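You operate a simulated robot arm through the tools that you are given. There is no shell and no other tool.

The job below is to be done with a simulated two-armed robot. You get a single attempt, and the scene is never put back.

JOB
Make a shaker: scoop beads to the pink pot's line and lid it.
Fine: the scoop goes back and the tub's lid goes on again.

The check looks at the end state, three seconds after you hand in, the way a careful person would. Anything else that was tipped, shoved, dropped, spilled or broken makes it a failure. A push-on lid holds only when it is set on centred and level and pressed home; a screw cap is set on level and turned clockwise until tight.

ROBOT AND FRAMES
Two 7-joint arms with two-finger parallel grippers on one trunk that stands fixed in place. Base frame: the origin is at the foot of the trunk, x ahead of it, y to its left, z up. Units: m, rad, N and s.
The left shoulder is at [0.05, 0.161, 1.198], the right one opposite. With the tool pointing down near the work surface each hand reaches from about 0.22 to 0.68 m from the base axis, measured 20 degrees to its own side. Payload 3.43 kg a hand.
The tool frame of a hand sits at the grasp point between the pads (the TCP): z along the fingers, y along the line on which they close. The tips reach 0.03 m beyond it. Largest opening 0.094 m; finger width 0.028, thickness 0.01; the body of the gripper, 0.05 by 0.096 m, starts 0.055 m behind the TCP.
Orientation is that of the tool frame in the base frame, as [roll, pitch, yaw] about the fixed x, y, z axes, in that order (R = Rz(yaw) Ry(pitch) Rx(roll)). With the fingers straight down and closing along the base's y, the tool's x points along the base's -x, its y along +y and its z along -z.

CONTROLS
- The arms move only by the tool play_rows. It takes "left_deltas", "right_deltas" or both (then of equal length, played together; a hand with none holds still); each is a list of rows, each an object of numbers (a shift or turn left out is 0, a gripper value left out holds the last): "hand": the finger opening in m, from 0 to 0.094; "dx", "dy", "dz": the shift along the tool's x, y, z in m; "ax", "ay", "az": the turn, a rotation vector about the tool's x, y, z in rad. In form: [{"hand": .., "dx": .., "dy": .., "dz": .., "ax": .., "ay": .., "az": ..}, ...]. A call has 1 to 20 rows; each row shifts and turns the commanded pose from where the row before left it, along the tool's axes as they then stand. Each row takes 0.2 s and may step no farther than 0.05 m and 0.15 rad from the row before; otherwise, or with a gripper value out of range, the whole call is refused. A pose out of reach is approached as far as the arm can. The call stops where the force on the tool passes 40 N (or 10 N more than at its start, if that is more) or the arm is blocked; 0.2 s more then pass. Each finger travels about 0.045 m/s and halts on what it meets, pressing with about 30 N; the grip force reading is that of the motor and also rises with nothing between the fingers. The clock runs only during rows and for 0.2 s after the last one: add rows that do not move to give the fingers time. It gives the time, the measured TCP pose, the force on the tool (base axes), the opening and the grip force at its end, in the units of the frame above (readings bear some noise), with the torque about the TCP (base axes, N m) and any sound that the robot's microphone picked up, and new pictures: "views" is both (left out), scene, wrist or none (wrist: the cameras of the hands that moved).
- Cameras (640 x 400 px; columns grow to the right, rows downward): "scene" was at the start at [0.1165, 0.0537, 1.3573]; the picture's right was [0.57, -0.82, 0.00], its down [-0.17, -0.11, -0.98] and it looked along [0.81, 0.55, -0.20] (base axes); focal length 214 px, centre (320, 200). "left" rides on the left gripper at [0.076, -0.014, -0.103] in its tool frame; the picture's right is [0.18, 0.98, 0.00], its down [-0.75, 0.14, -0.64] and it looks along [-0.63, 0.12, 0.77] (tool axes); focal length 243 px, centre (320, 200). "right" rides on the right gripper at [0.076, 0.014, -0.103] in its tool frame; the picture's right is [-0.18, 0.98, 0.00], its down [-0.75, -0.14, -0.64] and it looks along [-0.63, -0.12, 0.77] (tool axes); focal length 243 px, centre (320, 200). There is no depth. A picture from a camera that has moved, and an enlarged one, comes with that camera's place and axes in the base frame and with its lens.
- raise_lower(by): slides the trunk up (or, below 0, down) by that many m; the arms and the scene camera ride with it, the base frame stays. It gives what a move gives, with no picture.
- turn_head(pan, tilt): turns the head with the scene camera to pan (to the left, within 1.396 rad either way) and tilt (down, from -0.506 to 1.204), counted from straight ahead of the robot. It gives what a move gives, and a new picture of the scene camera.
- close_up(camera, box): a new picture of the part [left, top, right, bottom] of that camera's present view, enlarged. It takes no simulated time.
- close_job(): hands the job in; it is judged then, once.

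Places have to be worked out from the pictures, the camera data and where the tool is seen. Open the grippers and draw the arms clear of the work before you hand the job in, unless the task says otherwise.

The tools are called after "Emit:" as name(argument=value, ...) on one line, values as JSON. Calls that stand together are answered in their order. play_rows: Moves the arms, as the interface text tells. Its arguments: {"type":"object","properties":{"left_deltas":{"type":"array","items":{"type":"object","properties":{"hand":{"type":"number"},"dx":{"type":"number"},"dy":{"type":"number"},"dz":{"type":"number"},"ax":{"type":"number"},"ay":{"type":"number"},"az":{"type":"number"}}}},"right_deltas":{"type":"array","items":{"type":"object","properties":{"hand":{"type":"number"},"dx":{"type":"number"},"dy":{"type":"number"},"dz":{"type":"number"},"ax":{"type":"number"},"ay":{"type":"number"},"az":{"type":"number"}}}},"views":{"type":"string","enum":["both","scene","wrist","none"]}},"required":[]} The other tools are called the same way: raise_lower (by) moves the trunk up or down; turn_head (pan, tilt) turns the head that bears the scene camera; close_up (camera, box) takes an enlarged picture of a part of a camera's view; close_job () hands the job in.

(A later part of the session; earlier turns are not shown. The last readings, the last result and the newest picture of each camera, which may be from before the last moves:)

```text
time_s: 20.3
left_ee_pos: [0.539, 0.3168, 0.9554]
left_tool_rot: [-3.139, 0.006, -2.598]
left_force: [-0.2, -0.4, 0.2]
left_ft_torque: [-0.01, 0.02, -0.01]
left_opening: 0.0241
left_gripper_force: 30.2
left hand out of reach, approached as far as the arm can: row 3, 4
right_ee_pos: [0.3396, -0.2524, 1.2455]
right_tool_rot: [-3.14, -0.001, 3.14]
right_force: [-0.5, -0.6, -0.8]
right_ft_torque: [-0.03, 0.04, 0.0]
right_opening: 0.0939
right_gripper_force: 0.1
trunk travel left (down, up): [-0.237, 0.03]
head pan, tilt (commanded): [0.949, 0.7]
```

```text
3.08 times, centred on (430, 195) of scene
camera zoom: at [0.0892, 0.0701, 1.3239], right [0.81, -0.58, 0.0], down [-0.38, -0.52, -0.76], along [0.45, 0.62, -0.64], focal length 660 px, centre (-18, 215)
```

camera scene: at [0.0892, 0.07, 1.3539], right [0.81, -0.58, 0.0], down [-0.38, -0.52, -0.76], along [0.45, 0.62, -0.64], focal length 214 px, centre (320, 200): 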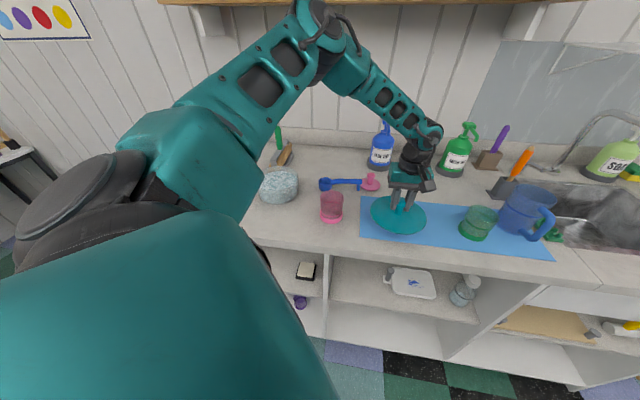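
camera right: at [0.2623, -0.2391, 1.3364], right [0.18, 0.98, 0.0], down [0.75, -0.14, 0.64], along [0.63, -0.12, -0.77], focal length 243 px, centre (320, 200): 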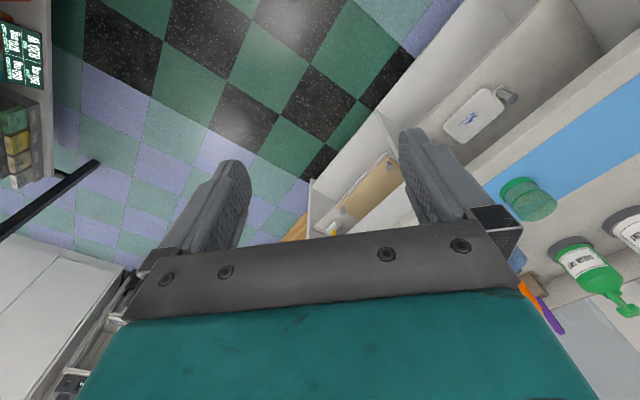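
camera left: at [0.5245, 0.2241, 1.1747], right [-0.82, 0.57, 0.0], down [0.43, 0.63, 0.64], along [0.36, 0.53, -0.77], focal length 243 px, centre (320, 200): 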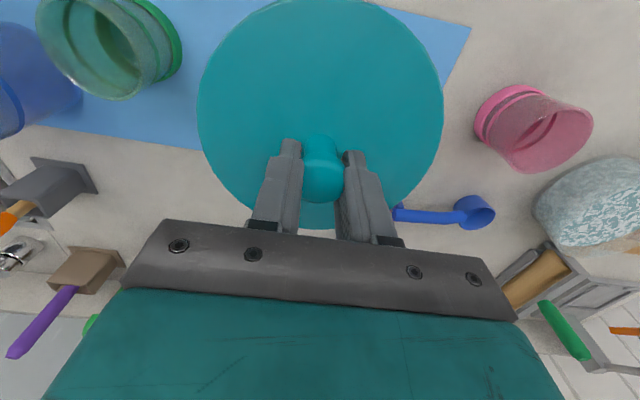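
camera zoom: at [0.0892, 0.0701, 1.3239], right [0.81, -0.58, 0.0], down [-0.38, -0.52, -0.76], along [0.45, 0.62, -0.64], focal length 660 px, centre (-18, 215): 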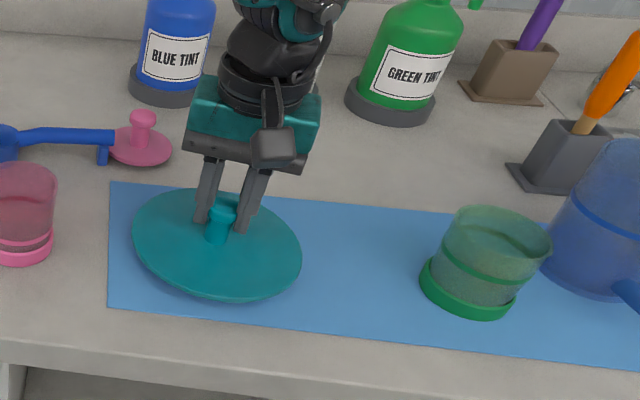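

The lid is now fully over the mat at t≈0.157. I'll lower the trunk again, then finish with small arm steps.

Emit:
raise_lower(by=-0.018)

Emit:
close_up(camera="scene", box=[370, 150, 470, 230])

```text
time_s: 21.0
left_ee_pos: [0.5386, 0.317, 0.9407]
left_tool_rot: [-3.137, 0.011, -2.598]
left_force: [-3.2, 3.8, 21.3]
left_ft_torque: [0.5, 0.31, -0.05]
left_opening: 0.0239
left_gripper_force: 30.6
right_ee_pos: [0.3383, -0.2527, 1.2284]
right_tool_rot: [-3.141, 0.002, 3.14]
right_force: [0.6, 0.4, -0.3]
right_ft_torque: [-0.02, -0.01, 0.0]
right_opening: 0.0939
right_gripper_force: 0.0
trunk travel left (down, up): [-0.219, 0.048]
head pan, tilt (commanded): [0.949, 0.7]
```

```text
5.00 times, centred on (420, 190) of scene
camera zoom: at [0.0871, 0.0693, 1.3064], right [0.81, -0.58, 0.0], down [-0.37, -0.52, -0.77], along [0.45, 0.62, -0.64], focal length 1072 px, centre (-180, 250)
```

zoom: 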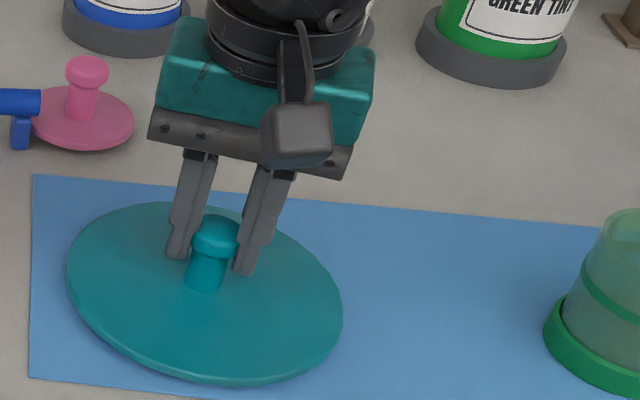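

The lid touches the mat at TCP z≈0.941 with 21 N. I'll ease off a couple of millimetres, open the fingers, and rise straight up.

Emit:
play_rows(left_deltas=[{"dz": -0.0015}, {"hand": 0.06}, {}, {}, {}, {}], views="none")

Emit:
close_up(camera="scene", box=[370, 150, 470, 230])

```text
time_s: 22.4
left_ee_pos: [0.5378, 0.3167, 0.9381]
left_tool_rot: [-3.138, 0.003, -2.6]
left_force: [0.1, 0.3, 0.5]
left_ft_torque: [-0.02, 0.01, 0.02]
left_opening: 0.0602
left_gripper_force: 0.1
right_ee_pos: [0.3406, -0.2523, 1.2284]
right_tool_rot: [-3.141, -0.001, 3.14]
right_force: [0.3, 0.0, -0.3]
right_ft_torque: [-0.01, 0.01, 0.0]
right_opening: 0.094
right_gripper_force: 0.1
trunk travel left (down, up): [-0.219, 0.048]
head pan, tilt (commanded): [0.949, 0.7]
```

```text
5.00 times, centred on (420, 190) of scene
camera zoom: at [0.0891, 0.07, 1.3059], right [0.81, -0.58, 0.0], down [-0.38, -0.52, -0.76], along [0.45, 0.62, -0.64], focal length 1072 px, centre (-180, 250)
```

zoom: 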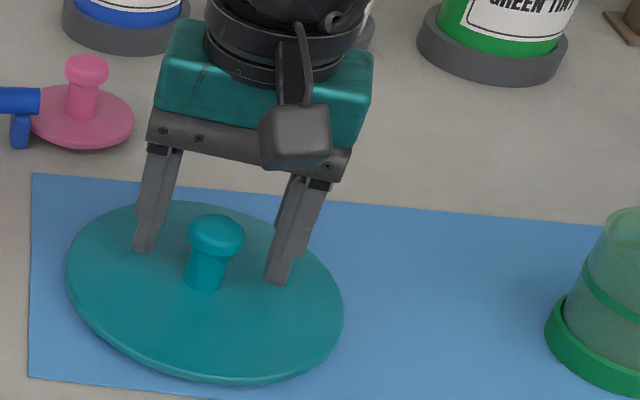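

The lid rests flat on the mat and is released. I'll rise, move back toward the pot area at a safe height, and turn the tool to see whether the handle-perpendicular yaw is reachable.

Emit:
play_rows(left_deltas=[{"dz": -0.02}, {"dz": -0.04}, {"dz": -0.04}, {"dz": -0.03}, {"dx": 0.0099, "dy": 0.036}, {"dx": 0.0099, "dy": 0.036}, {"dx": 0.0099, "dy": 0.036}, {"dx": 0.0099, "dy": 0.036}, {"az": 0.1265}, {"az": 0.1265}, {"az": 0.1265}, {"az": 0.1265}, {"az": 0.1265}, {"az": 0.1265}, {"az": 0.1265}, {"az": 0.1265}, {"az": 0.1265}, {"az": 0.1265}], views="both")

```text
time_s: 26.2
left_ee_pos: [0.3761, 0.296, 1.0648]
left_tool_rot: [3.135, 0.004, 2.423]
left_force: [1.2, -0.4, 0.7]
left_ft_torque: [-0.01, -0.01, 0.01]
left_opening: 0.0601
left_gripper_force: 0.1
left hand out of reach, approached as far as the arm can: row 15, 16, 17, 18
right_ee_pos: [0.3405, -0.2524, 1.2283]
right_tool_rot: [3.14, -0.002, 3.14]
right_force: [-1.0, -0.1, -0.7]
right_ft_torque: [0.02, 0.0, 0.01]
right_opening: 0.0942
right_gripper_force: 0.0
trunk travel left (down, up): [-0.219, 0.048]
head pan, tilt (commanded): [0.949, 0.7]
camera scene: at [0.0893, 0.07, 1.3059], right [0.81, -0.58, 0.0], down [-0.38, -0.52, -0.77], along [0.45, 0.62, -0.64], focal length 214 px, centre (320, 200)
camera left: at [0.3103, 0.3347, 1.1668], right [0.51, 0.86, 0.0], down [0.66, -0.39, 0.64], along [0.56, -0.32, -0.76], focal length 243 px, centre (320, 200)
```

scene: 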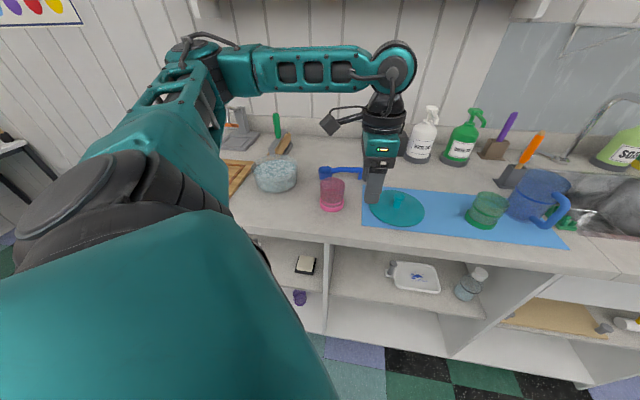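
left: 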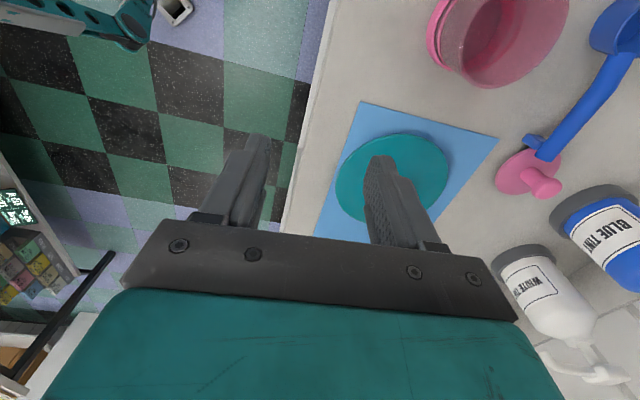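

At the handle-perpendicular yaw (−41°) the arm gets pulled far back, so I need a different approach orientation for the scoop. I'll return to the 45° yaw and test how far the tool can turn the other way.

Emit:
play_rows(left_deltas=[{"az": -0.15}, {"az": -0.15}, {"az": -0.15}, {"az": -0.15}, {"az": -0.15}, {"az": -0.15}, {"az": -0.15}, {"az": -0.15}, {"az": -0.15}, {"az": -0.15}, {"dx": -0.04, "dy": 0.014}, {"dx": -0.04, "dy": 0.014}, {"dx": -0.04, "dy": 0.014}, {"dx": -0.04, "dy": 0.014}, {"az": -0.15}, {"az": -0.15}, {"az": -0.15}, {"az": -0.15}, {"az": -0.15}, {"az": -0.15}], views="scene")

```text
time_s: 30.4
left_ee_pos: [0.4523, 0.448, 1.0653]
left_tool_rot: [-3.139, -0.001, -1.464]
left_force: [-0.4, 0.2, -0.1]
left_ft_torque: [0.0, -0.04, 0.01]
left_opening: 0.06
left_gripper_force: 0.1
right_ee_pos: [0.3397, -0.2515, 1.2294]
right_tool_rot: [-3.141, -0.001, 3.141]
right_force: [-0.1, 0.3, 0.4]
right_ft_torque: [-0.01, 0.01, 0.01]
right_opening: 0.0938
right_gripper_force: 0.0
trunk travel left (down, up): [-0.219, 0.048]
head pan, tilt (commanded): [0.949, 0.7]
camera scene: at [0.0892, 0.07, 1.3059], right [0.81, -0.58, 0.0], down [-0.38, -0.52, -0.76], along [0.45, 0.62, -0.64], focal length 214 px, centre (320, 200)
```

scene: 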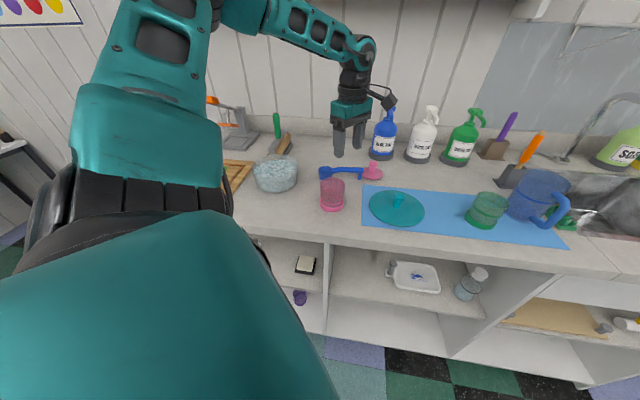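

Turning this way works well: the yaw is at 96° with no limit hit. I'll go on to 138.6°, which is also perpendicular to the handle.

Emit:
play_rows(left_deltas=[{"az": -0.148}, {"az": -0.148}, {"az": -0.148}, {"az": -0.148}, {"az": -0.148}], views="both")

```text
time_s: 31.6
left_ee_pos: [0.453, 0.4472, 1.065]
left_tool_rot: [-3.14, -0.004, -0.723]
left_force: [0.4, 0.3, -0.5]
left_ft_torque: [0.01, 0.0, -0.01]
left_opening: 0.0602
left_gripper_force: 0.0
right_ee_pos: [0.3401, -0.2516, 1.2285]
right_tool_rot: [-3.141, -0.002, -3.141]
right_force: [-0.1, 0.2, -0.1]
right_ft_torque: [0.0, -0.01, 0.0]
right_opening: 0.0939
right_gripper_force: 0.0
trunk travel left (down, up): [-0.219, 0.048]
head pan, tilt (commanded): [0.949, 0.7]
camera scene: at [0.0892, 0.07, 1.3059], right [0.81, -0.58, 0.0], down [-0.38, -0.52, -0.76], along [0.45, 0.62, -0.64], focal length 214 px, centre (320, 200)
camera left: at [0.5191, 0.4078, 1.1676], right [-0.51, -0.86, 0.0], down [-0.66, 0.39, 0.64], along [-0.55, 0.33, -0.77], focal length 243 px, centre (320, 200)
```

scene: 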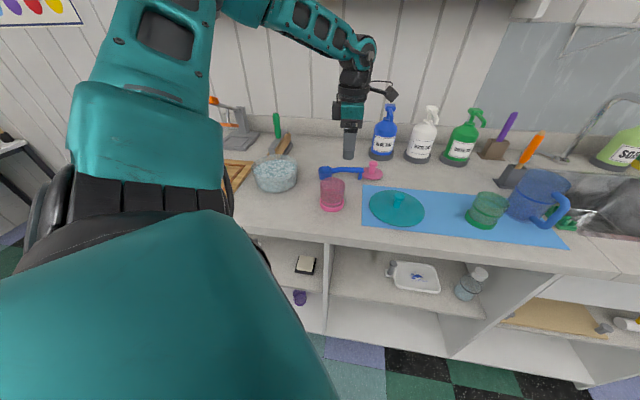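
left: 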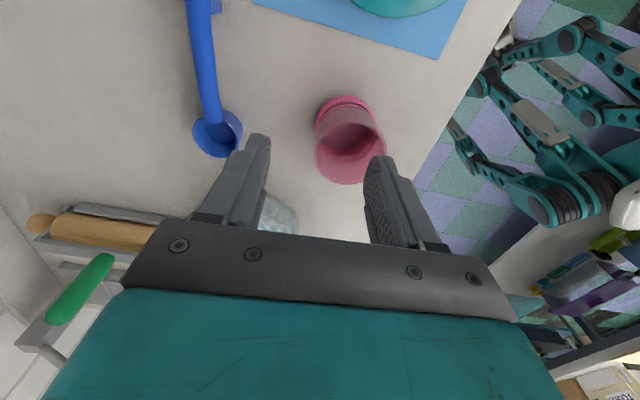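

That yaw works here too. I'll move across to above the handle's grasp point, near (0.539, 0.518), and look down at it.

Emit:
play_rows(left_deltas=[{"dx": 0.0045, "dy": -0.0275}, {"dx": 0.0045, "dy": -0.0275}, {"dx": 0.0045, "dy": -0.0275}, {"dx": 0.0045, "dy": -0.0275}, {}], views="both")

Emit:
close_up(camera="left", box=[220, 0, 460, 220])

Emit:
close_up(camera="scene", box=[300, 90, 430, 220])

```text
time_s: 32.8
left_ee_pos: [0.5389, 0.5182, 1.0656]
left_tool_rot: [-3.14, -0.003, -0.727]
left_force: [0.4, 0.0, 0.0]
left_ft_torque: [0.0, 0.0, -0.02]
left_opening: 0.0601
left_gripper_force: 0.1
right_ee_pos: [0.3399, -0.2521, 1.2294]
right_tool_rot: [-3.141, 0.0, -3.141]
right_force: [-0.1, 0.0, 0.1]
right_ft_torque: [0.01, -0.03, 0.01]
right_opening: 0.0943
right_gripper_force: 0.1
trunk travel left (down, up): [-0.219, 0.048]
head pan, tilt (commanded): [0.949, 0.7]
camera scene: at [0.0889, 0.07, 1.3059], right [0.81, -0.58, 0.0], down [-0.37, -0.52, -0.77], along [0.45, 0.62, -0.64], focal length 214 px, centre (320, 200)
camera left: at [0.6056, 0.4786, 1.1672], right [-0.52, -0.86, 0.0], down [-0.66, 0.4, 0.64], along [-0.55, 0.33, -0.77], focal length 243 px, centre (320, 200)
```

scene: 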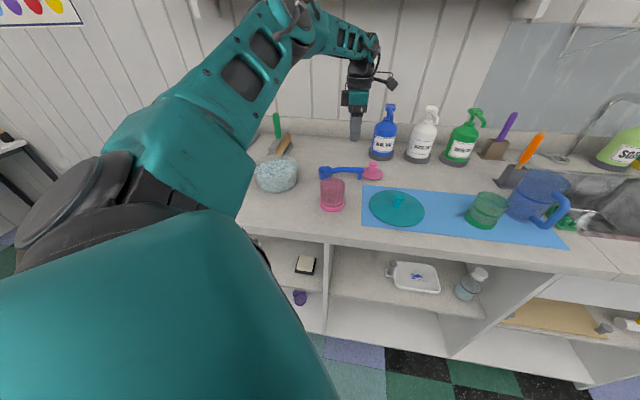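
left: 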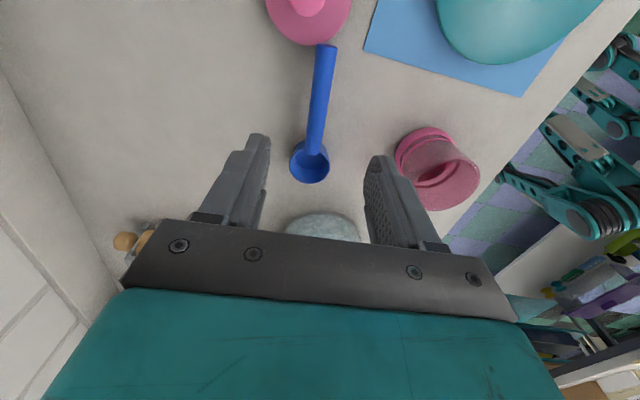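

```text
1.82 times, centred on (340, 110) of left
camera zoom: at [0.6056, 0.4786, 1.1672], right [-0.52, -0.86, 0.0], down [-0.66, 0.4, 0.64], along [-0.55, 0.33, -0.77], focal length 441 px, centre (284, 364)
```

zoom: 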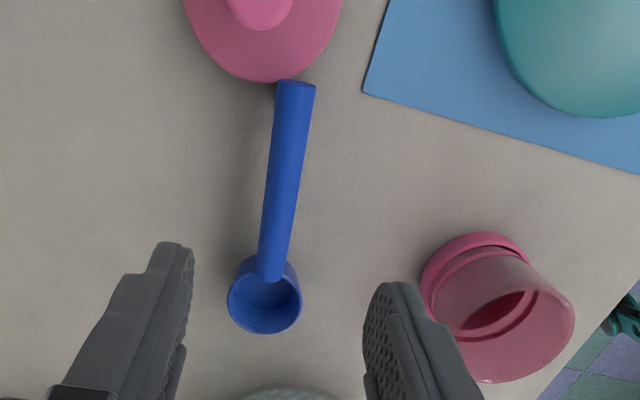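

```text
3.08 times, centred on (365, 155) of scene
camera zoom: at [0.0889, 0.07, 1.3059], right [0.81, -0.58, 0.0], down [-0.37, -0.52, -0.77], along [0.45, 0.62, -0.64], focal length 660 px, centre (182, 338)
```

zoom: 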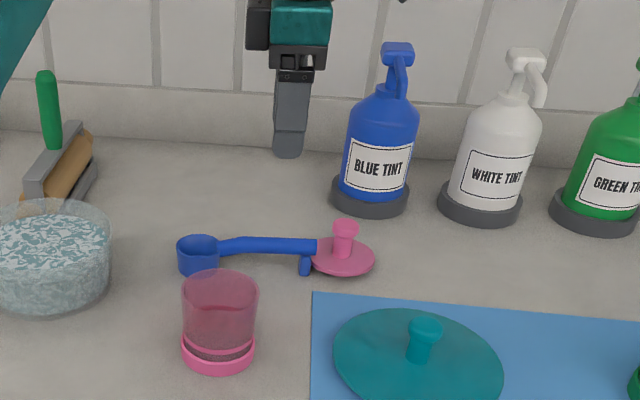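

The handle lies along the tool's x axis, within 2 mm and about 1°, directly below the TCP. I'll descend to z≈0.917 with the fingers straddling it.

Emit:
play_rows(left_deltas=[{"dz": 0.03, "dy": -0.001}, {"dz": 0.03}, {"dz": 0.03}, {"dz": 0.03}, {"dz": 0.015}, {}], views="both")

Emit:
close_up(camera="scene", box=[300, 120, 400, 220])

Emit:
close_up(camera="left", box=[200, 60, 440, 250])

```text
time_s: 34.2
left_ee_pos: [0.5235, 0.5112, 0.9484]
left_tool_rot: [-3.138, -0.006, -0.724]
left_force: [0.2, 0.2, 0.9]
left_ft_torque: [0.01, -0.03, -0.04]
left_opening: 0.0601
left_gripper_force: 0.0
left hand out of reach, approached as far as the arm can: row 3, 4, 5
right_ee_pos: [0.3407, -0.2514, 1.2287]
right_tool_rot: [-3.141, 0.001, 3.141]
right_force: [0.5, 0.7, 0.5]
right_ft_torque: [0.0, -0.02, -0.01]
right_opening: 0.0942
right_gripper_force: 0.0
trunk travel left (down, up): [-0.219, 0.048]
head pan, tilt (commanded): [0.949, 0.7]
camera scene: at [0.0892, 0.0702, 1.3059], right [0.81, -0.58, 0.0], down [-0.38, -0.52, -0.76], along [0.45, 0.62, -0.64], focal length 214 px, centre (320, 200)
camera left: at [0.5912, 0.4713, 1.0507], right [-0.51, -0.86, 0.0], down [-0.66, 0.39, 0.64], along [-0.55, 0.33, -0.77], focal length 243 px, centre (320, 200)
```

scene: 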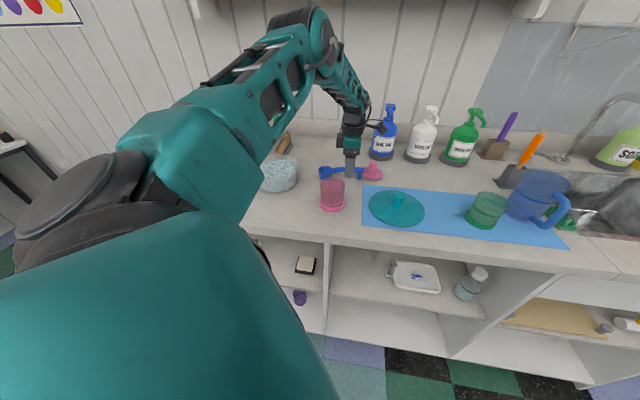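
left: 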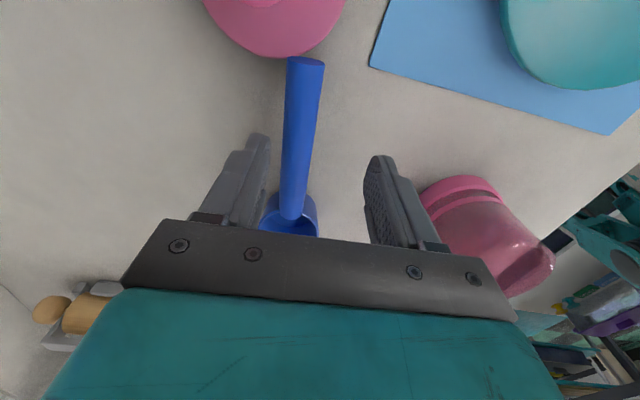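

```text
4.00 times, centred on (350, 170) of scene
camera zoom: at [0.0892, 0.0702, 1.3059], right [0.81, -0.58, 0.0], down [-0.38, -0.52, -0.76], along [0.45, 0.62, -0.64], focal length 858 px, centre (200, 320)
```

zoom: 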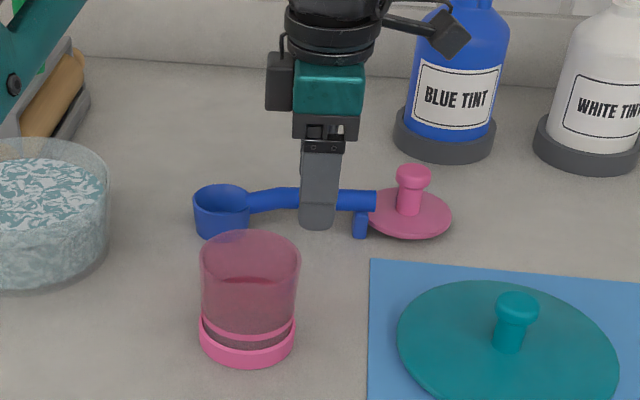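

```text
2.11 times, centred on (320, 155) of left
camera zoom: at [0.5912, 0.4713, 1.0507], right [-0.51, -0.86, 0.0], down [-0.66, 0.39, 0.64], along [-0.55, 0.33, -0.77], focal length 511 px, centre (320, 295)
```

zoom: 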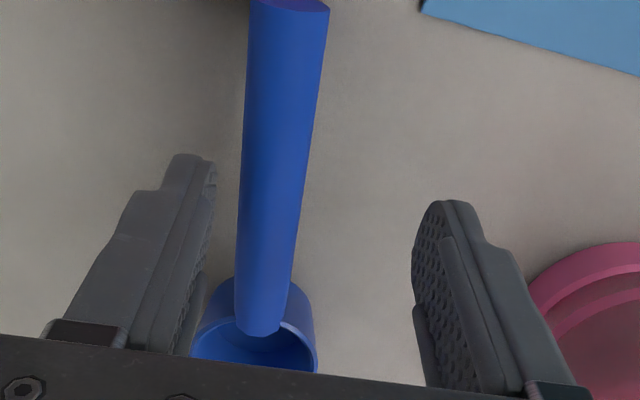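

Reach shrinks as the TCP drops relative to the shoulder, so I'll go back up over the grasp point and bring the whole arm down with the trunk.

Emit:
play_rows(left_deltas=[{"dz": -0.03}, {"dz": -0.03}, {"dz": -0.03}, {"dx": 0.0035, "dy": -0.0078, "dz": -0.025}, {"dx": 0.0035, "dy": -0.0078}, {}], views="none")

Emit:
raise_lower(by=-0.11)

Emit:
close_up(camera="left", box=[200, 30, 440, 230])

```text
time_s: 35.6
left_ee_pos: [0.5403, 0.5182, 1.0641]
left_tool_rot: [-3.138, -0.005, -0.725]
left_force: [-0.1, -0.4, -0.1]
left_ft_torque: [0.0, 0.04, 0.03]
left_opening: 0.0599
left_gripper_force: 0.0
right_ee_pos: [0.3404, -0.2527, 1.228]
right_tool_rot: [-3.141, -0.001, -3.141]
right_force: [0.4, -1.0, -0.9]
right_ft_torque: [0.01, 0.01, -0.01]
right_opening: 0.094
right_gripper_force: 0.1
trunk travel left (down, up): [-0.219, 0.048]
head pan, tilt (commanded): [0.949, 0.7]
```

```text
time_s: 37.0
left_ee_pos: [0.541, 0.5165, 0.9524]
left_tool_rot: [-3.141, -0.003, -0.723]
left_force: [0.2, 0.5, -0.6]
left_ft_torque: [-0.01, -0.01, 0.01]
left_opening: 0.0599
left_gripper_force: 0.0
right_ee_pos: [0.3397, -0.2525, 1.1185]
right_tool_rot: [3.141, 0.0, -3.14]
right_force: [0.5, -0.1, 0.0]
right_ft_torque: [-0.02, 0.02, -0.02]
right_opening: 0.0939
right_gripper_force: 0.1
trunk travel left (down, up): [-0.109, 0.158]
head pan, tilt (commanded): [0.949, 0.7]
```

```text
2.00 times, centred on (320, 130) of left
camera zoom: at [0.606, 0.4778, 1.0563], right [-0.51, -0.86, 0.0], down [-0.66, 0.39, 0.64], along [-0.55, 0.33, -0.77], focal length 485 px, centre (320, 340)
```

zoom: 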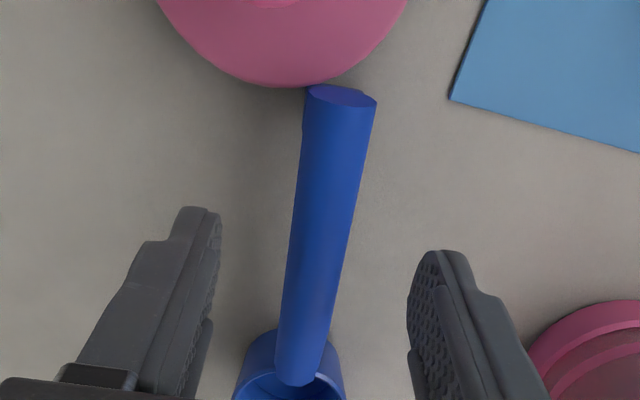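

The handle runs from (0.044, −0.003) to (−0.068, 0.003) in the tool frame, about 2–3° skewed. I'll correct the yaw a little and lower the last 3.5 cm with the trunk.

Emit:
play_rows(left_deltas=[{"az": -0.035}, {"dy": -0.0005}], views="none")

Emit:
raise_lower(by=-0.035)

Emit:
close_up(camera="left", box=[200, 30, 440, 230])

Emit:
close_up(camera="scene", box=[300, 80, 420, 180])

```text
time_s: 37.6
left_ee_pos: [0.5391, 0.5188, 0.9526]
left_tool_rot: [-3.139, -0.005, -0.69]
left_force: [0.4, 1.1, 0.3]
left_ft_torque: [0.01, 0.02, 0.0]
left_opening: 0.0601
left_gripper_force: 0.2
right_ee_pos: [0.3406, -0.2519, 1.1179]
right_tool_rot: [-3.142, 0.0, -3.141]
right_force: [-0.4, -0.2, -0.1]
right_ft_torque: [0.02, -0.03, 0.02]
right_opening: 0.094
right_gripper_force: 0.0
trunk travel left (down, up): [-0.109, 0.158]
head pan, tilt (commanded): [0.949, 0.7]
```

```text
time_s: 38.4
left_ee_pos: [0.5388, 0.5186, 0.9175]
left_tool_rot: [-3.141, -0.004, -0.688]
left_force: [0.5, -0.5, 1.4]
left_ft_torque: [-0.02, -0.04, -0.01]
left_opening: 0.06
left_gripper_force: 0.1
right_ee_pos: [0.3389, -0.2526, 1.0828]
right_tool_rot: [3.141, 0.001, 3.141]
right_force: [-0.2, 0.3, 0.6]
right_ft_torque: [0.01, 0.01, 0.0]
right_opening: 0.0942
right_gripper_force: 0.1
trunk travel left (down, up): [-0.074, 0.193]
head pan, tilt (commanded): [0.949, 0.7]
```

```text
2.00 times, centred on (320, 130) of left
camera zoom: at [0.6077, 0.4806, 1.021], right [-0.48, -0.88, 0.0], down [-0.67, 0.37, 0.64], along [-0.56, 0.31, -0.77], focal length 485 px, centre (320, 340)
```

zoom: 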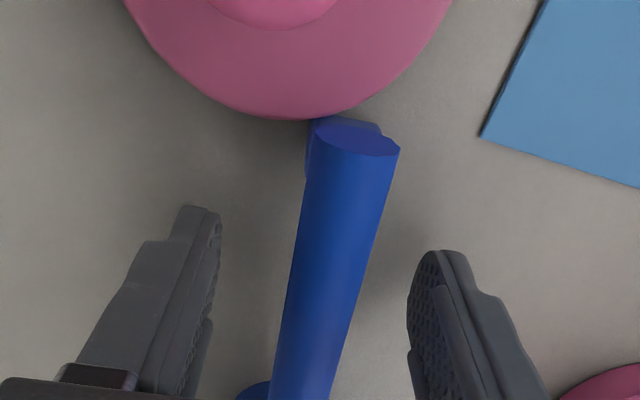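

```text
4.00 times, centred on (360, 130) of scene
camera zoom: at [0.089, 0.07, 1.1609], right [0.81, -0.58, 0.0], down [-0.37, -0.52, -0.77], along [0.45, 0.62, -0.64], focal length 858 px, centre (160, 480)
```

zoom: 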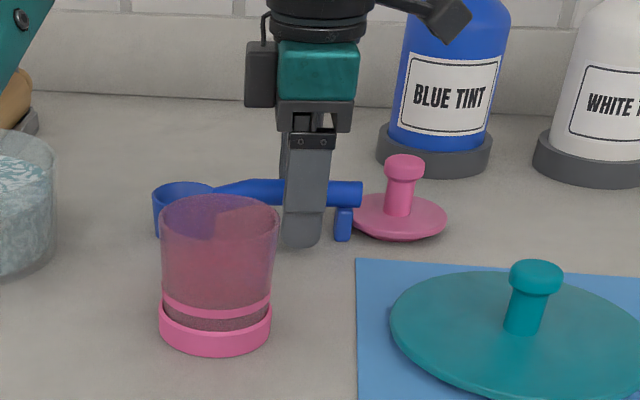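

The handle now lies centred and parallel between the pads, with the tips just above the counter. I'll close on it.

Emit:
play_rows(left_deltas=[{"hand": 0.0}, {}, {}, {}, {}, {}], views="none")

Emit:
close_up(camera="left", box=[200, 30, 440, 230])

Emit:
close_up(camera="scene", box=[300, 80, 420, 180])

```text
time_s: 39.8
left_ee_pos: [0.5404, 0.5183, 0.9175]
left_tool_rot: [-3.138, -0.004, -0.691]
left_force: [-0.7, -0.1, 0.5]
left_ft_torque: [-0.01, 0.01, -0.02]
left_opening: 0.0219
left_gripper_force: 29.3
right_ee_pos: [0.3394, -0.2525, 1.0836]
right_tool_rot: [-3.141, 0.0, 3.141]
right_force: [-0.6, 0.3, 0.3]
right_ft_torque: [0.0, 0.01, 0.0]
right_opening: 0.094
right_gripper_force: 0.0
trunk travel left (down, up): [-0.074, 0.193]
head pan, tilt (commanded): [0.949, 0.7]
```

```text
2.00 times, centred on (320, 130) of left
camera zoom: at [0.6078, 0.4806, 1.0209], right [-0.48, -0.88, 0.0], down [-0.67, 0.37, 0.64], along [-0.56, 0.31, -0.77], focal length 485 px, centre (320, 340)
```

zoom: 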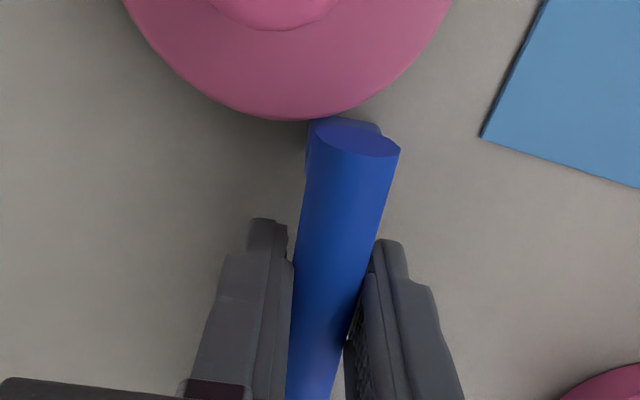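

```text
4.00 times, centred on (360, 130) of scene
camera zoom: at [0.0892, 0.0701, 1.1609], right [0.81, -0.58, 0.0], down [-0.38, -0.52, -0.76], along [0.45, 0.62, -0.64], focal length 858 px, centre (160, 480)
```

zoom: 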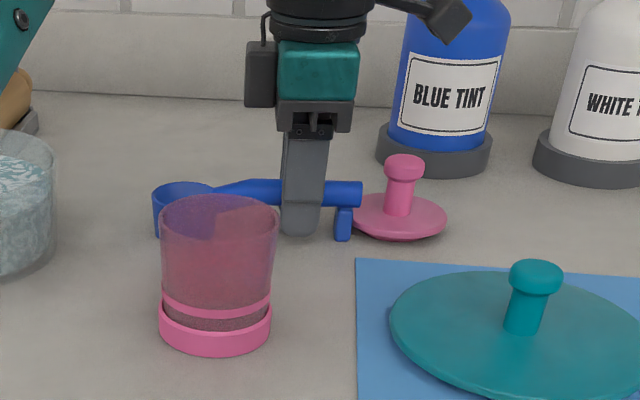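

The handle is gripped and the scoop hasn't shifted. I'm noting its home pose as TCP (0.5396, 0.5184, 0.9175) with yaw −0.690. I'll lift it a little and look at the scoop and the tub.

Emit:
play_rows(left_deltas=[{"dz": -0.01}, {"dz": -0.02}, {"dz": -0.03}, {"dz": -0.03}, {}], views="both")

Emit:
close_up(camera="scene", box=[220, 60, 400, 180])

Emit:
close_up(camera="scene", box=[240, 90, 320, 150])

```text
time_s: 41.0
left_ee_pos: [0.5398, 0.5187, 1.0074]
left_tool_rot: [-3.14, -0.004, -0.688]
left_force: [0.3, -0.5, -1.4]
left_ft_torque: [-0.02, 0.02, -0.01]
left_opening: 0.0216
left_gripper_force: 30.0
right_ee_pos: [0.3419, -0.2531, 1.0837]
right_tool_rot: [3.141, 0.0, -3.141]
right_force: [0.6, -0.2, 0.2]
right_ft_torque: [-0.01, -0.03, 0.02]
right_opening: 0.0942
right_gripper_force: 0.1
trunk travel left (down, up): [-0.074, 0.193]
head pan, tilt (commanded): [0.949, 0.7]
camera scene: at [0.0892, 0.0701, 1.1609], right [0.81, -0.58, 0.0], down [-0.38, -0.52, -0.76], along [0.45, 0.62, -0.64], focal length 214 px, centre (320, 200)
camera left: at [0.6076, 0.4805, 1.1105], right [-0.48, -0.88, 0.0], down [-0.67, 0.37, 0.64], along [-0.56, 0.31, -0.77], focal length 243 px, centre (320, 200)
```

scene: 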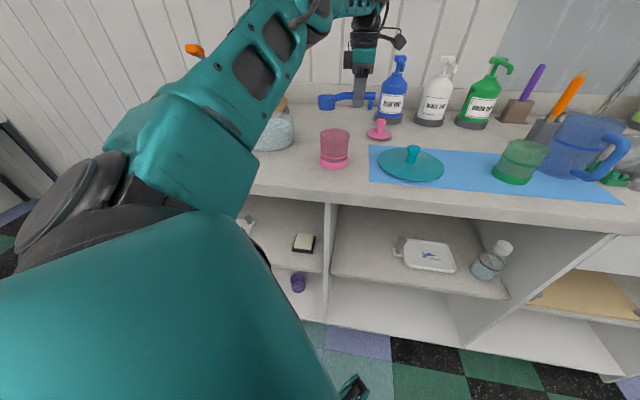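
left: 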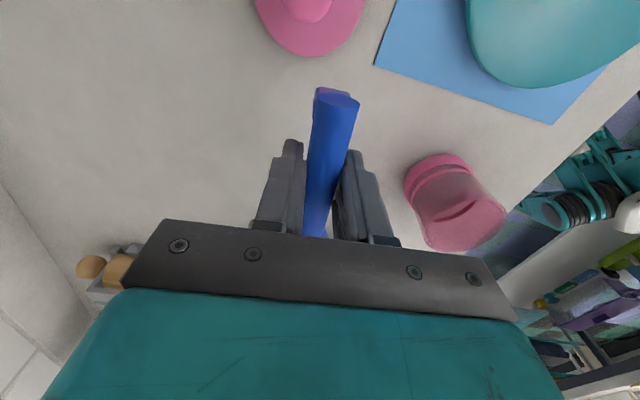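

```text
3.33 times, centred on (310, 120) of scene
camera zoom: at [0.0892, 0.0701, 1.1609], right [0.81, -0.58, 0.0], down [-0.38, -0.52, -0.76], along [0.45, 0.62, -0.64], focal length 715 px, centre (353, 467)
```

zoom: 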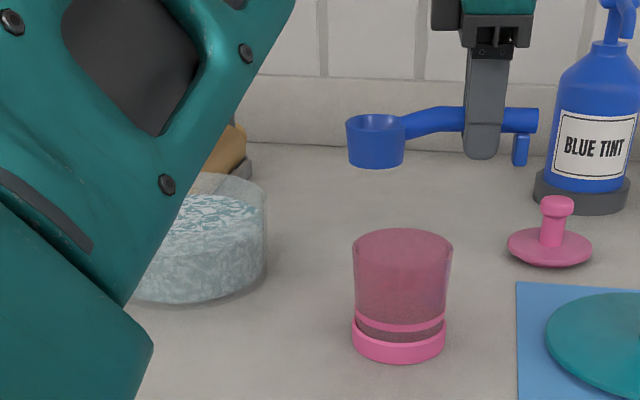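

```text
6.67 times, centred on (280, 120) of scene
camera zoom: at [0.0892, 0.0701, 1.1609], right [0.81, -0.58, 0.0], down [-0.38, -0.52, -0.76], along [0.45, 0.62, -0.64], focal length 1430 px, centre (587, 733)
```

zoom: 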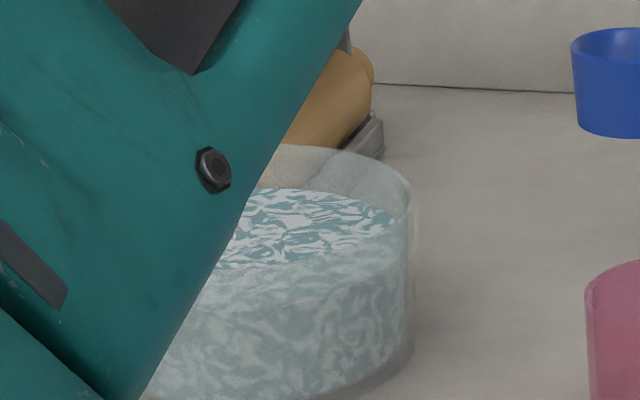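

The scoop is level in the hand, with its cup about 8.5 cm to the tool's −x side. I'll carry it at a safe height so the cup is over the tub (hand near (0.387, 0.596, 1.03)).

Emit:
play_rows(left_deltas=[{"dz": -0.025}, {"dx": -0.0334, "dy": 0.0076}, {"dx": -0.0334, "dy": 0.0076}, {"dx": -0.0334, "dy": 0.0076}, {"dx": -0.0334, "dy": 0.0076}, {"dx": -0.0334, "dy": 0.0076}, {}], views="both")

Emit:
close_up(camera="scene", box=[220, 40, 380, 150])

```text
time_s: 42.6
left_ee_pos: [0.3844, 0.5938, 1.0312]
left_tool_rot: [-3.138, -0.003, -0.689]
left_force: [0.4, -1.1, -1.0]
left_ft_torque: [0.0, -0.03, 0.03]
left_opening: 0.0218
left_gripper_force: 30.0
right_ee_pos: [0.3397, -0.2508, 1.0844]
right_tool_rot: [-3.141, 0.0, -3.141]
right_force: [0.1, 0.8, -0.2]
right_ft_torque: [0.0, 0.0, 0.03]
right_opening: 0.094
right_gripper_force: 0.1
trunk travel left (down, up): [-0.074, 0.193]
head pan, tilt (commanded): [0.949, 0.7]
camera scene: at [0.089, 0.0701, 1.1609], right [0.81, -0.58, 0.0], down [-0.38, -0.52, -0.76], along [0.45, 0.62, -0.64], focal length 214 px, centre (320, 200)
camera left: at [0.4531, 0.5574, 1.1342], right [-0.48, -0.88, 0.0], down [-0.67, 0.37, 0.64], along [-0.56, 0.31, -0.77], focal length 243 px, centre (320, 200)
```

scene: 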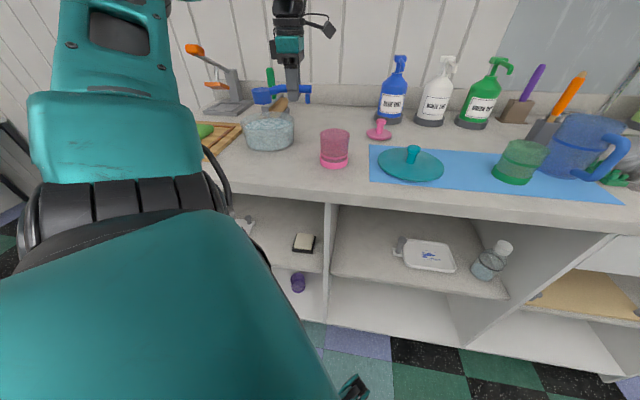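
left: 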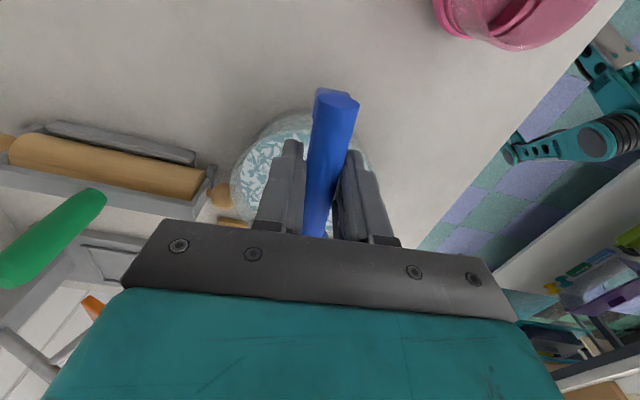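

```text
3.64 times, centred on (300, 95) of scene
camera zoom: at [0.089, 0.0701, 1.1609], right [0.81, -0.58, 0.0], down [-0.38, -0.52, -0.76], along [0.45, 0.62, -0.64], focal length 780 px, centre (393, 582)
```

zoom: 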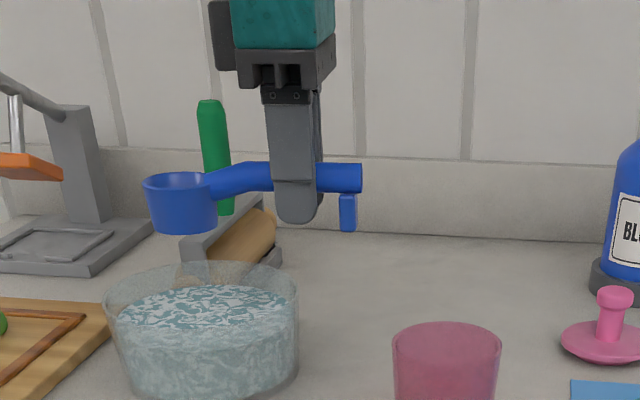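

The scene camera now has a clear view: the tub's rim is at ≈0.938 and the bead surface at ≈0.920. I'll tilt the scoop nose-down about 34° while still above the tub to see whether the arm can hold that pose.

Emit:
play_rows(left_deltas=[{"ay": 0.1}, {"ay": 0.1}, {"ay": 0.1}, {"ay": 0.1}, {"ay": 0.1}, {"ay": 0.1}, {}], views="scene")

Emit:
close_up(camera="scene", box=[220, 40, 380, 150])

```text
time_s: 44.2
left_ee_pos: [0.3858, 0.5958, 1.0322]
left_tool_rot: [-3.139, -0.606, -0.692]
left_force: [0.8, 0.1, 0.1]
left_ft_torque: [0.0, -0.01, -0.02]
left_opening: 0.0217
left_gripper_force: 29.7
right_ee_pos: [0.34, -0.2511, 1.0835]
right_tool_rot: [3.141, 0.001, 3.142]
right_force: [0.2, 0.1, -0.4]
right_ft_torque: [-0.02, 0.0, -0.02]
right_opening: 0.0938
right_gripper_force: 0.1
trunk travel left (down, up): [-0.074, 0.193]
head pan, tilt (commanded): [0.949, 0.7]
camera scene: at [0.0892, 0.0701, 1.1609], right [0.81, -0.58, 0.0], down [-0.38, -0.52, -0.76], along [0.45, 0.62, -0.64], focal length 214 px, centre (320, 200)
```

scene: 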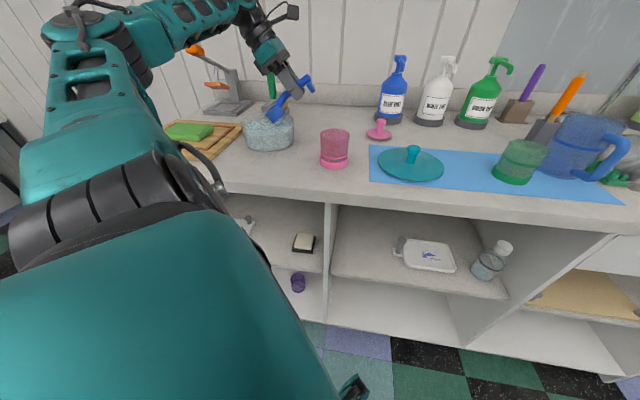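

```text
3.64 times, centred on (300, 95) of scene
camera zoom: at [0.0892, 0.0701, 1.1609], right [0.81, -0.58, 0.0], down [-0.38, -0.52, -0.76], along [0.45, 0.62, -0.64], focal length 780 px, centre (393, 582)
```

zoom: 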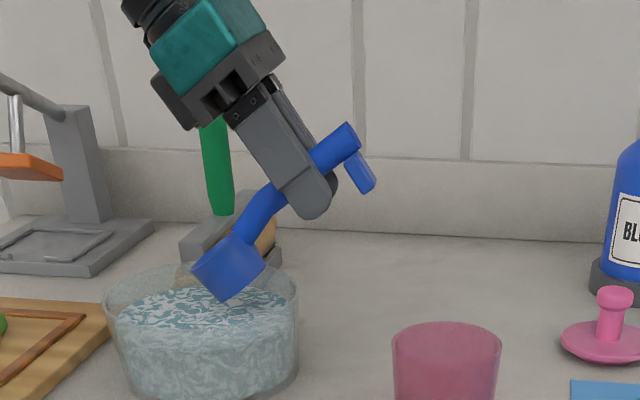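

The tilt is reachable and the cup hangs over the right half of the tub. I'll lower it straight down into the beads in small steps, watching the force.

Emit:
play_rows(left_deltas=[{"dx": -0.0077, "dz": 0.0111}, {"dx": -0.0077, "dz": 0.0111}, {"dx": -0.0057, "dz": 0.0082}, {"dx": -0.0057, "dz": 0.0082}, {}], views="none")

Emit:
close_up(camera="scene", box=[230, 60, 330, 150])

```text
time_s: 45.4
left_ee_pos: [0.3852, 0.5956, 0.986]
left_tool_rot: [-3.139, -0.606, -0.692]
left_force: [0.8, 0.8, -0.9]
left_ft_torque: [-0.02, 0.0, 0.04]
left_opening: 0.0221
left_gripper_force: 29.6
right_ee_pos: [0.3397, -0.2526, 1.0839]
right_tool_rot: [3.14, -0.001, 3.14]
right_force: [0.6, -0.9, 0.8]
right_ft_torque: [0.0, -0.01, 0.01]
right_opening: 0.0942
right_gripper_force: 0.0
trunk travel left (down, up): [-0.074, 0.193]
head pan, tilt (commanded): [0.949, 0.7]
```

```text
4.44 times, centred on (280, 105) of scene
camera zoom: at [0.0892, 0.0701, 1.1609], right [0.81, -0.58, 0.0], down [-0.38, -0.52, -0.76], along [0.45, 0.62, -0.64], focal length 953 px, centre (498, 622)
```

zoom: 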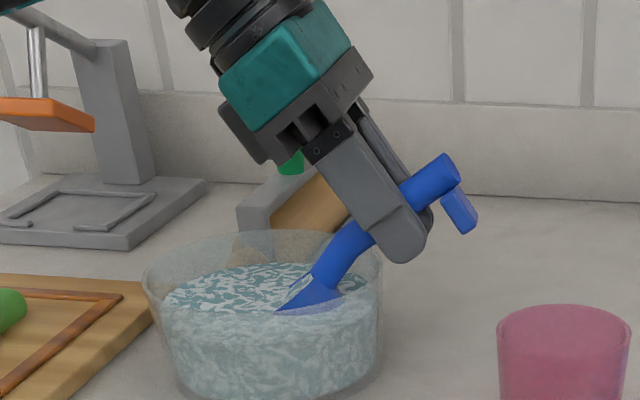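

The cup went in with no resistance. I'll go about 8 mm deeper and then push the cup forward through the beads toward the far side.

Emit:
play_rows(left_deltas=[{"dx": -0.0046, "dz": 0.0066}, {"dx": -0.0074, "dz": -0.0051}, {"dx": -0.0074, "dz": -0.0051}, {"dx": -0.0074, "dz": -0.0051}, {"dx": -0.0074, "dz": -0.0051}, {}], views="none")

Emit:
close_up(camera="scene", box=[230, 60, 330, 150])

```text
time_s: 46.8
left_ee_pos: [0.3588, 0.6199, 0.9776]
left_tool_rot: [-3.138, -0.603, -0.691]
left_force: [2.2, -1.0, 4.2]
left_ft_torque: [0.05, 0.06, -0.02]
left_opening: 0.0218
left_gripper_force: 30.1
right_ee_pos: [0.339, -0.2527, 1.0835]
right_tool_rot: [3.141, -0.001, -3.14]
right_force: [0.1, -0.2, -0.7]
right_ft_torque: [0.02, 0.0, 0.02]
right_opening: 0.0938
right_gripper_force: 0.0
trunk travel left (down, up): [-0.074, 0.193]
head pan, tilt (commanded): [0.949, 0.7]
```

```text
4.44 times, centred on (280, 105) of scene
camera zoom: at [0.0891, 0.0695, 1.1609], right [0.81, -0.58, 0.0], down [-0.38, -0.52, -0.77], along [0.45, 0.62, -0.64], focal length 953 px, centre (498, 622)
```

zoom: 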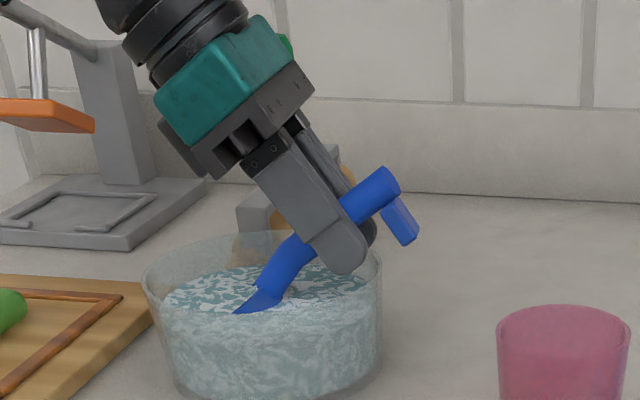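

A light 4 N push shows the cup is deep in the beads. I'll now level the scoop about its cup while easing upward, so it keeps its load.

Emit:
play_rows(left_deltas=[{"dx": 0.0036, "dz": 0.001, "ay": -0.1}, {"dx": 0.0036, "dz": 0.0006, "ay": -0.1}, {"dx": 0.0037, "dz": 0.0003, "ay": -0.1}, {"dx": 0.0037, "dz": -0.0001, "ay": -0.1}, {"dx": 0.0037, "dz": -0.0005, "ay": -0.1}, {"dx": 0.0036, "dz": -0.0009, "ay": -0.103}, {}], views="none")

Emit:
close_up(camera="scene", box=[230, 60, 330, 150])

```text
time_s: 48.4
left_ee_pos: [0.374, 0.6059, 0.9851]
left_tool_rot: [-3.139, -0.001, -0.689]
left_force: [0.0, -0.2, -0.6]
left_ft_torque: [0.0, -0.02, 0.0]
left_opening: 0.0217
left_gripper_force: 30.0
right_ee_pos: [0.34, -0.2524, 1.0828]
right_tool_rot: [-3.14, 0.0, 3.141]
right_force: [-0.6, 0.0, -0.4]
right_ft_torque: [-0.03, 0.02, 0.04]
right_opening: 0.0938
right_gripper_force: 0.0
trunk travel left (down, up): [-0.074, 0.193]
head pan, tilt (commanded): [0.949, 0.7]
```

```text
4.44 times, centred on (280, 105) of scene
camera zoom: at [0.0893, 0.07, 1.1609], right [0.81, -0.58, 0.0], down [-0.38, -0.52, -0.76], along [0.45, 0.62, -0.64], focal length 953 px, centre (498, 622)
```

zoom: 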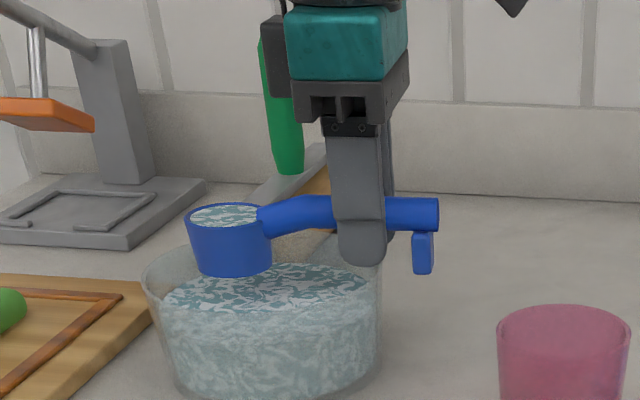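

The cup came up brim-full and level, with nothing spilled. I'll raise it gently and carry it level to above the pink pot, hand near (0.4635, 0.388, 1.035).

Emit:
play_rows(left_deltas=[{"dz": -0.01}, {"dz": -0.02}, {"dz": -0.02}, {"dx": 0.01, "dy": 0.0055}, {"dx": 0.0208, "dy": 0.0111}, {"dx": 0.0208, "dy": 0.0111}, {"dx": 0.0208, "dy": 0.0111}, {"dx": 0.0208, "dy": 0.0111}, {"dx": 0.0208, "dy": 0.0111}, {"dx": 0.0208, "dy": 0.0111}, {"dx": 0.0208, "dy": 0.0111}, {"dx": 0.0208, "dy": 0.0111}, {"dx": 0.0208, "dy": 0.0111}, {"dx": 0.0108, "dy": 0.0056}, {}], views="both")

Emit:
close_up(camera="scene", box=[280, 60, 420, 180])

```text
time_s: 51.6
left_ee_pos: [0.4657, 0.387, 1.0341]
left_tool_rot: [-3.139, -0.001, -0.689]
left_force: [-0.3, -0.2, 0.2]
left_ft_torque: [0.01, -0.02, -0.02]
left_opening: 0.0218
left_gripper_force: 30.2
right_ee_pos: [0.3394, -0.2533, 1.0842]
right_tool_rot: [3.141, 0.0, -3.14]
right_force: [0.3, -0.3, -0.4]
right_ft_torque: [0.04, 0.02, 0.0]
right_opening: 0.0939
right_gripper_force: 0.1
trunk travel left (down, up): [-0.074, 0.193]
head pan, tilt (commanded): [0.949, 0.7]
camera scene: at [0.0892, 0.0701, 1.1609], right [0.81, -0.58, 0.0], down [-0.38, -0.52, -0.76], along [0.45, 0.62, -0.64], focal length 214 px, centre (320, 200)
camera left: at [0.5331, 0.349, 1.137], right [-0.48, -0.88, 0.0], down [-0.67, 0.37, 0.64], along [-0.56, 0.31, -0.77], focal length 243 px, centre (320, 200)
```

scene: 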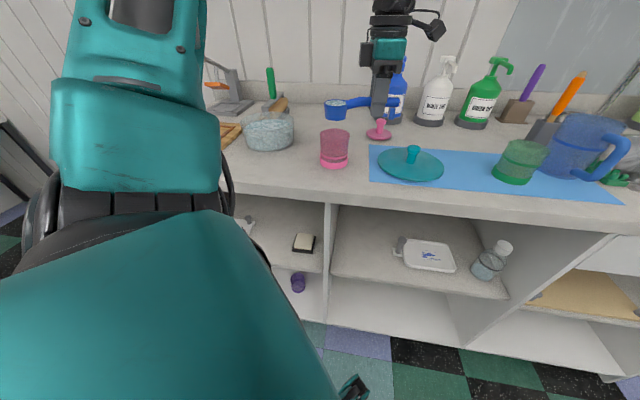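
left: 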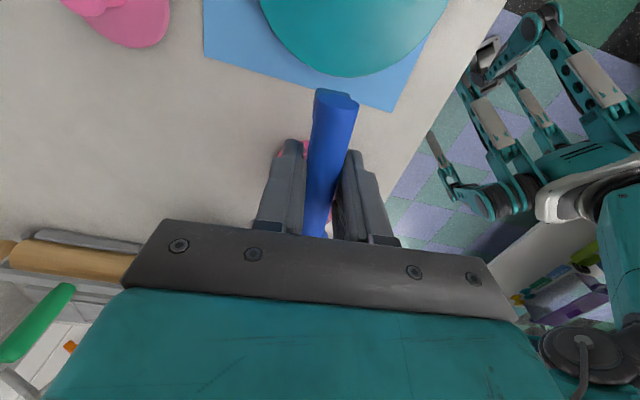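

```text
3.33 times, centred on (350, 120) of scene
camera zoom: at [0.0892, 0.0701, 1.1609], right [0.81, -0.58, 0.0], down [-0.38, -0.52, -0.76], along [0.45, 0.62, -0.64], focal length 715 px, centre (220, 467)
```

zoom: 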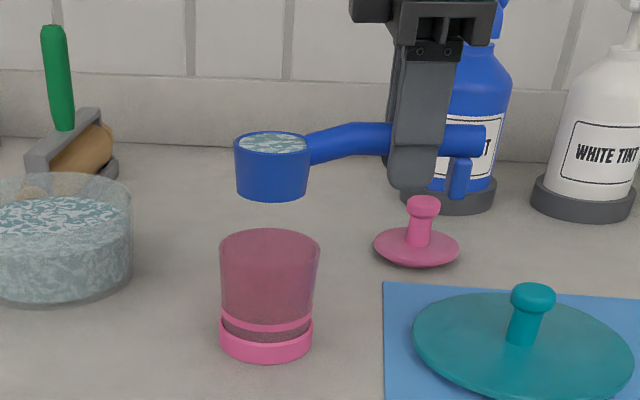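

The full cup is right over the pot, aligned to about 2 mm. I'll pour by rolling about the handle toward the robot, keeping the pouring lip over the pot's centre, and start with a small roll to check that the arm can follow.

Emit:
play_rows(left_deltas=[{"dy": -0.008, "dz": 0.007}, {"dy": -0.009, "dz": 0.007}, {"dy": -0.008, "dz": 0.006}, {"ax": 0.1, "dy": 0.0011}, {"ax": 0.1, "dy": 0.0014, "dz": -0.0002}, {}], views="none")

Emit:
close_up(camera="scene", box=[280, 60, 420, 180])

```text
time_s: 53.0
left_ee_pos: [0.4798, 0.4041, 1.015]
left_tool_rot: [-2.94, -0.002, -0.689]
left_force: [-0.6, 0.5, -1.0]
left_ft_torque: [-0.04, -0.03, 0.01]
left_opening: 0.0213
left_gripper_force: 30.0
right_ee_pos: [0.341, -0.2517, 1.083]
right_tool_rot: [3.141, 0.0, -3.14]
right_force: [0.1, 0.8, -0.8]
right_ft_torque: [0.01, 0.0, 0.01]
right_opening: 0.094
right_gripper_force: 0.0
trunk travel left (down, up): [-0.074, 0.193]
head pan, tilt (commanded): [0.949, 0.7]
```

```text
3.33 times, centred on (350, 120) of scene
camera zoom: at [0.0892, 0.0701, 1.1609], right [0.81, -0.58, 0.0], down [-0.38, -0.52, -0.76], along [0.45, 0.62, -0.64], focal length 715 px, centre (220, 467)
```

zoom: 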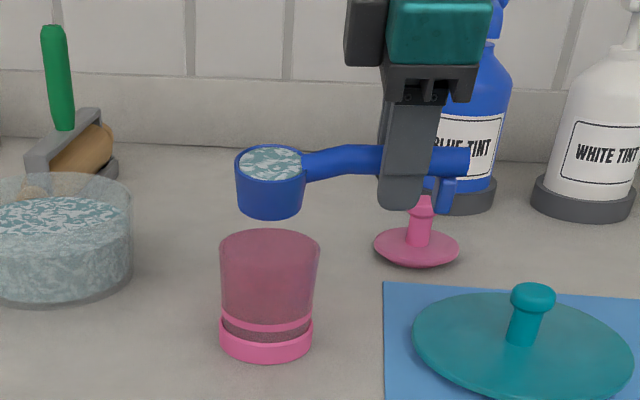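

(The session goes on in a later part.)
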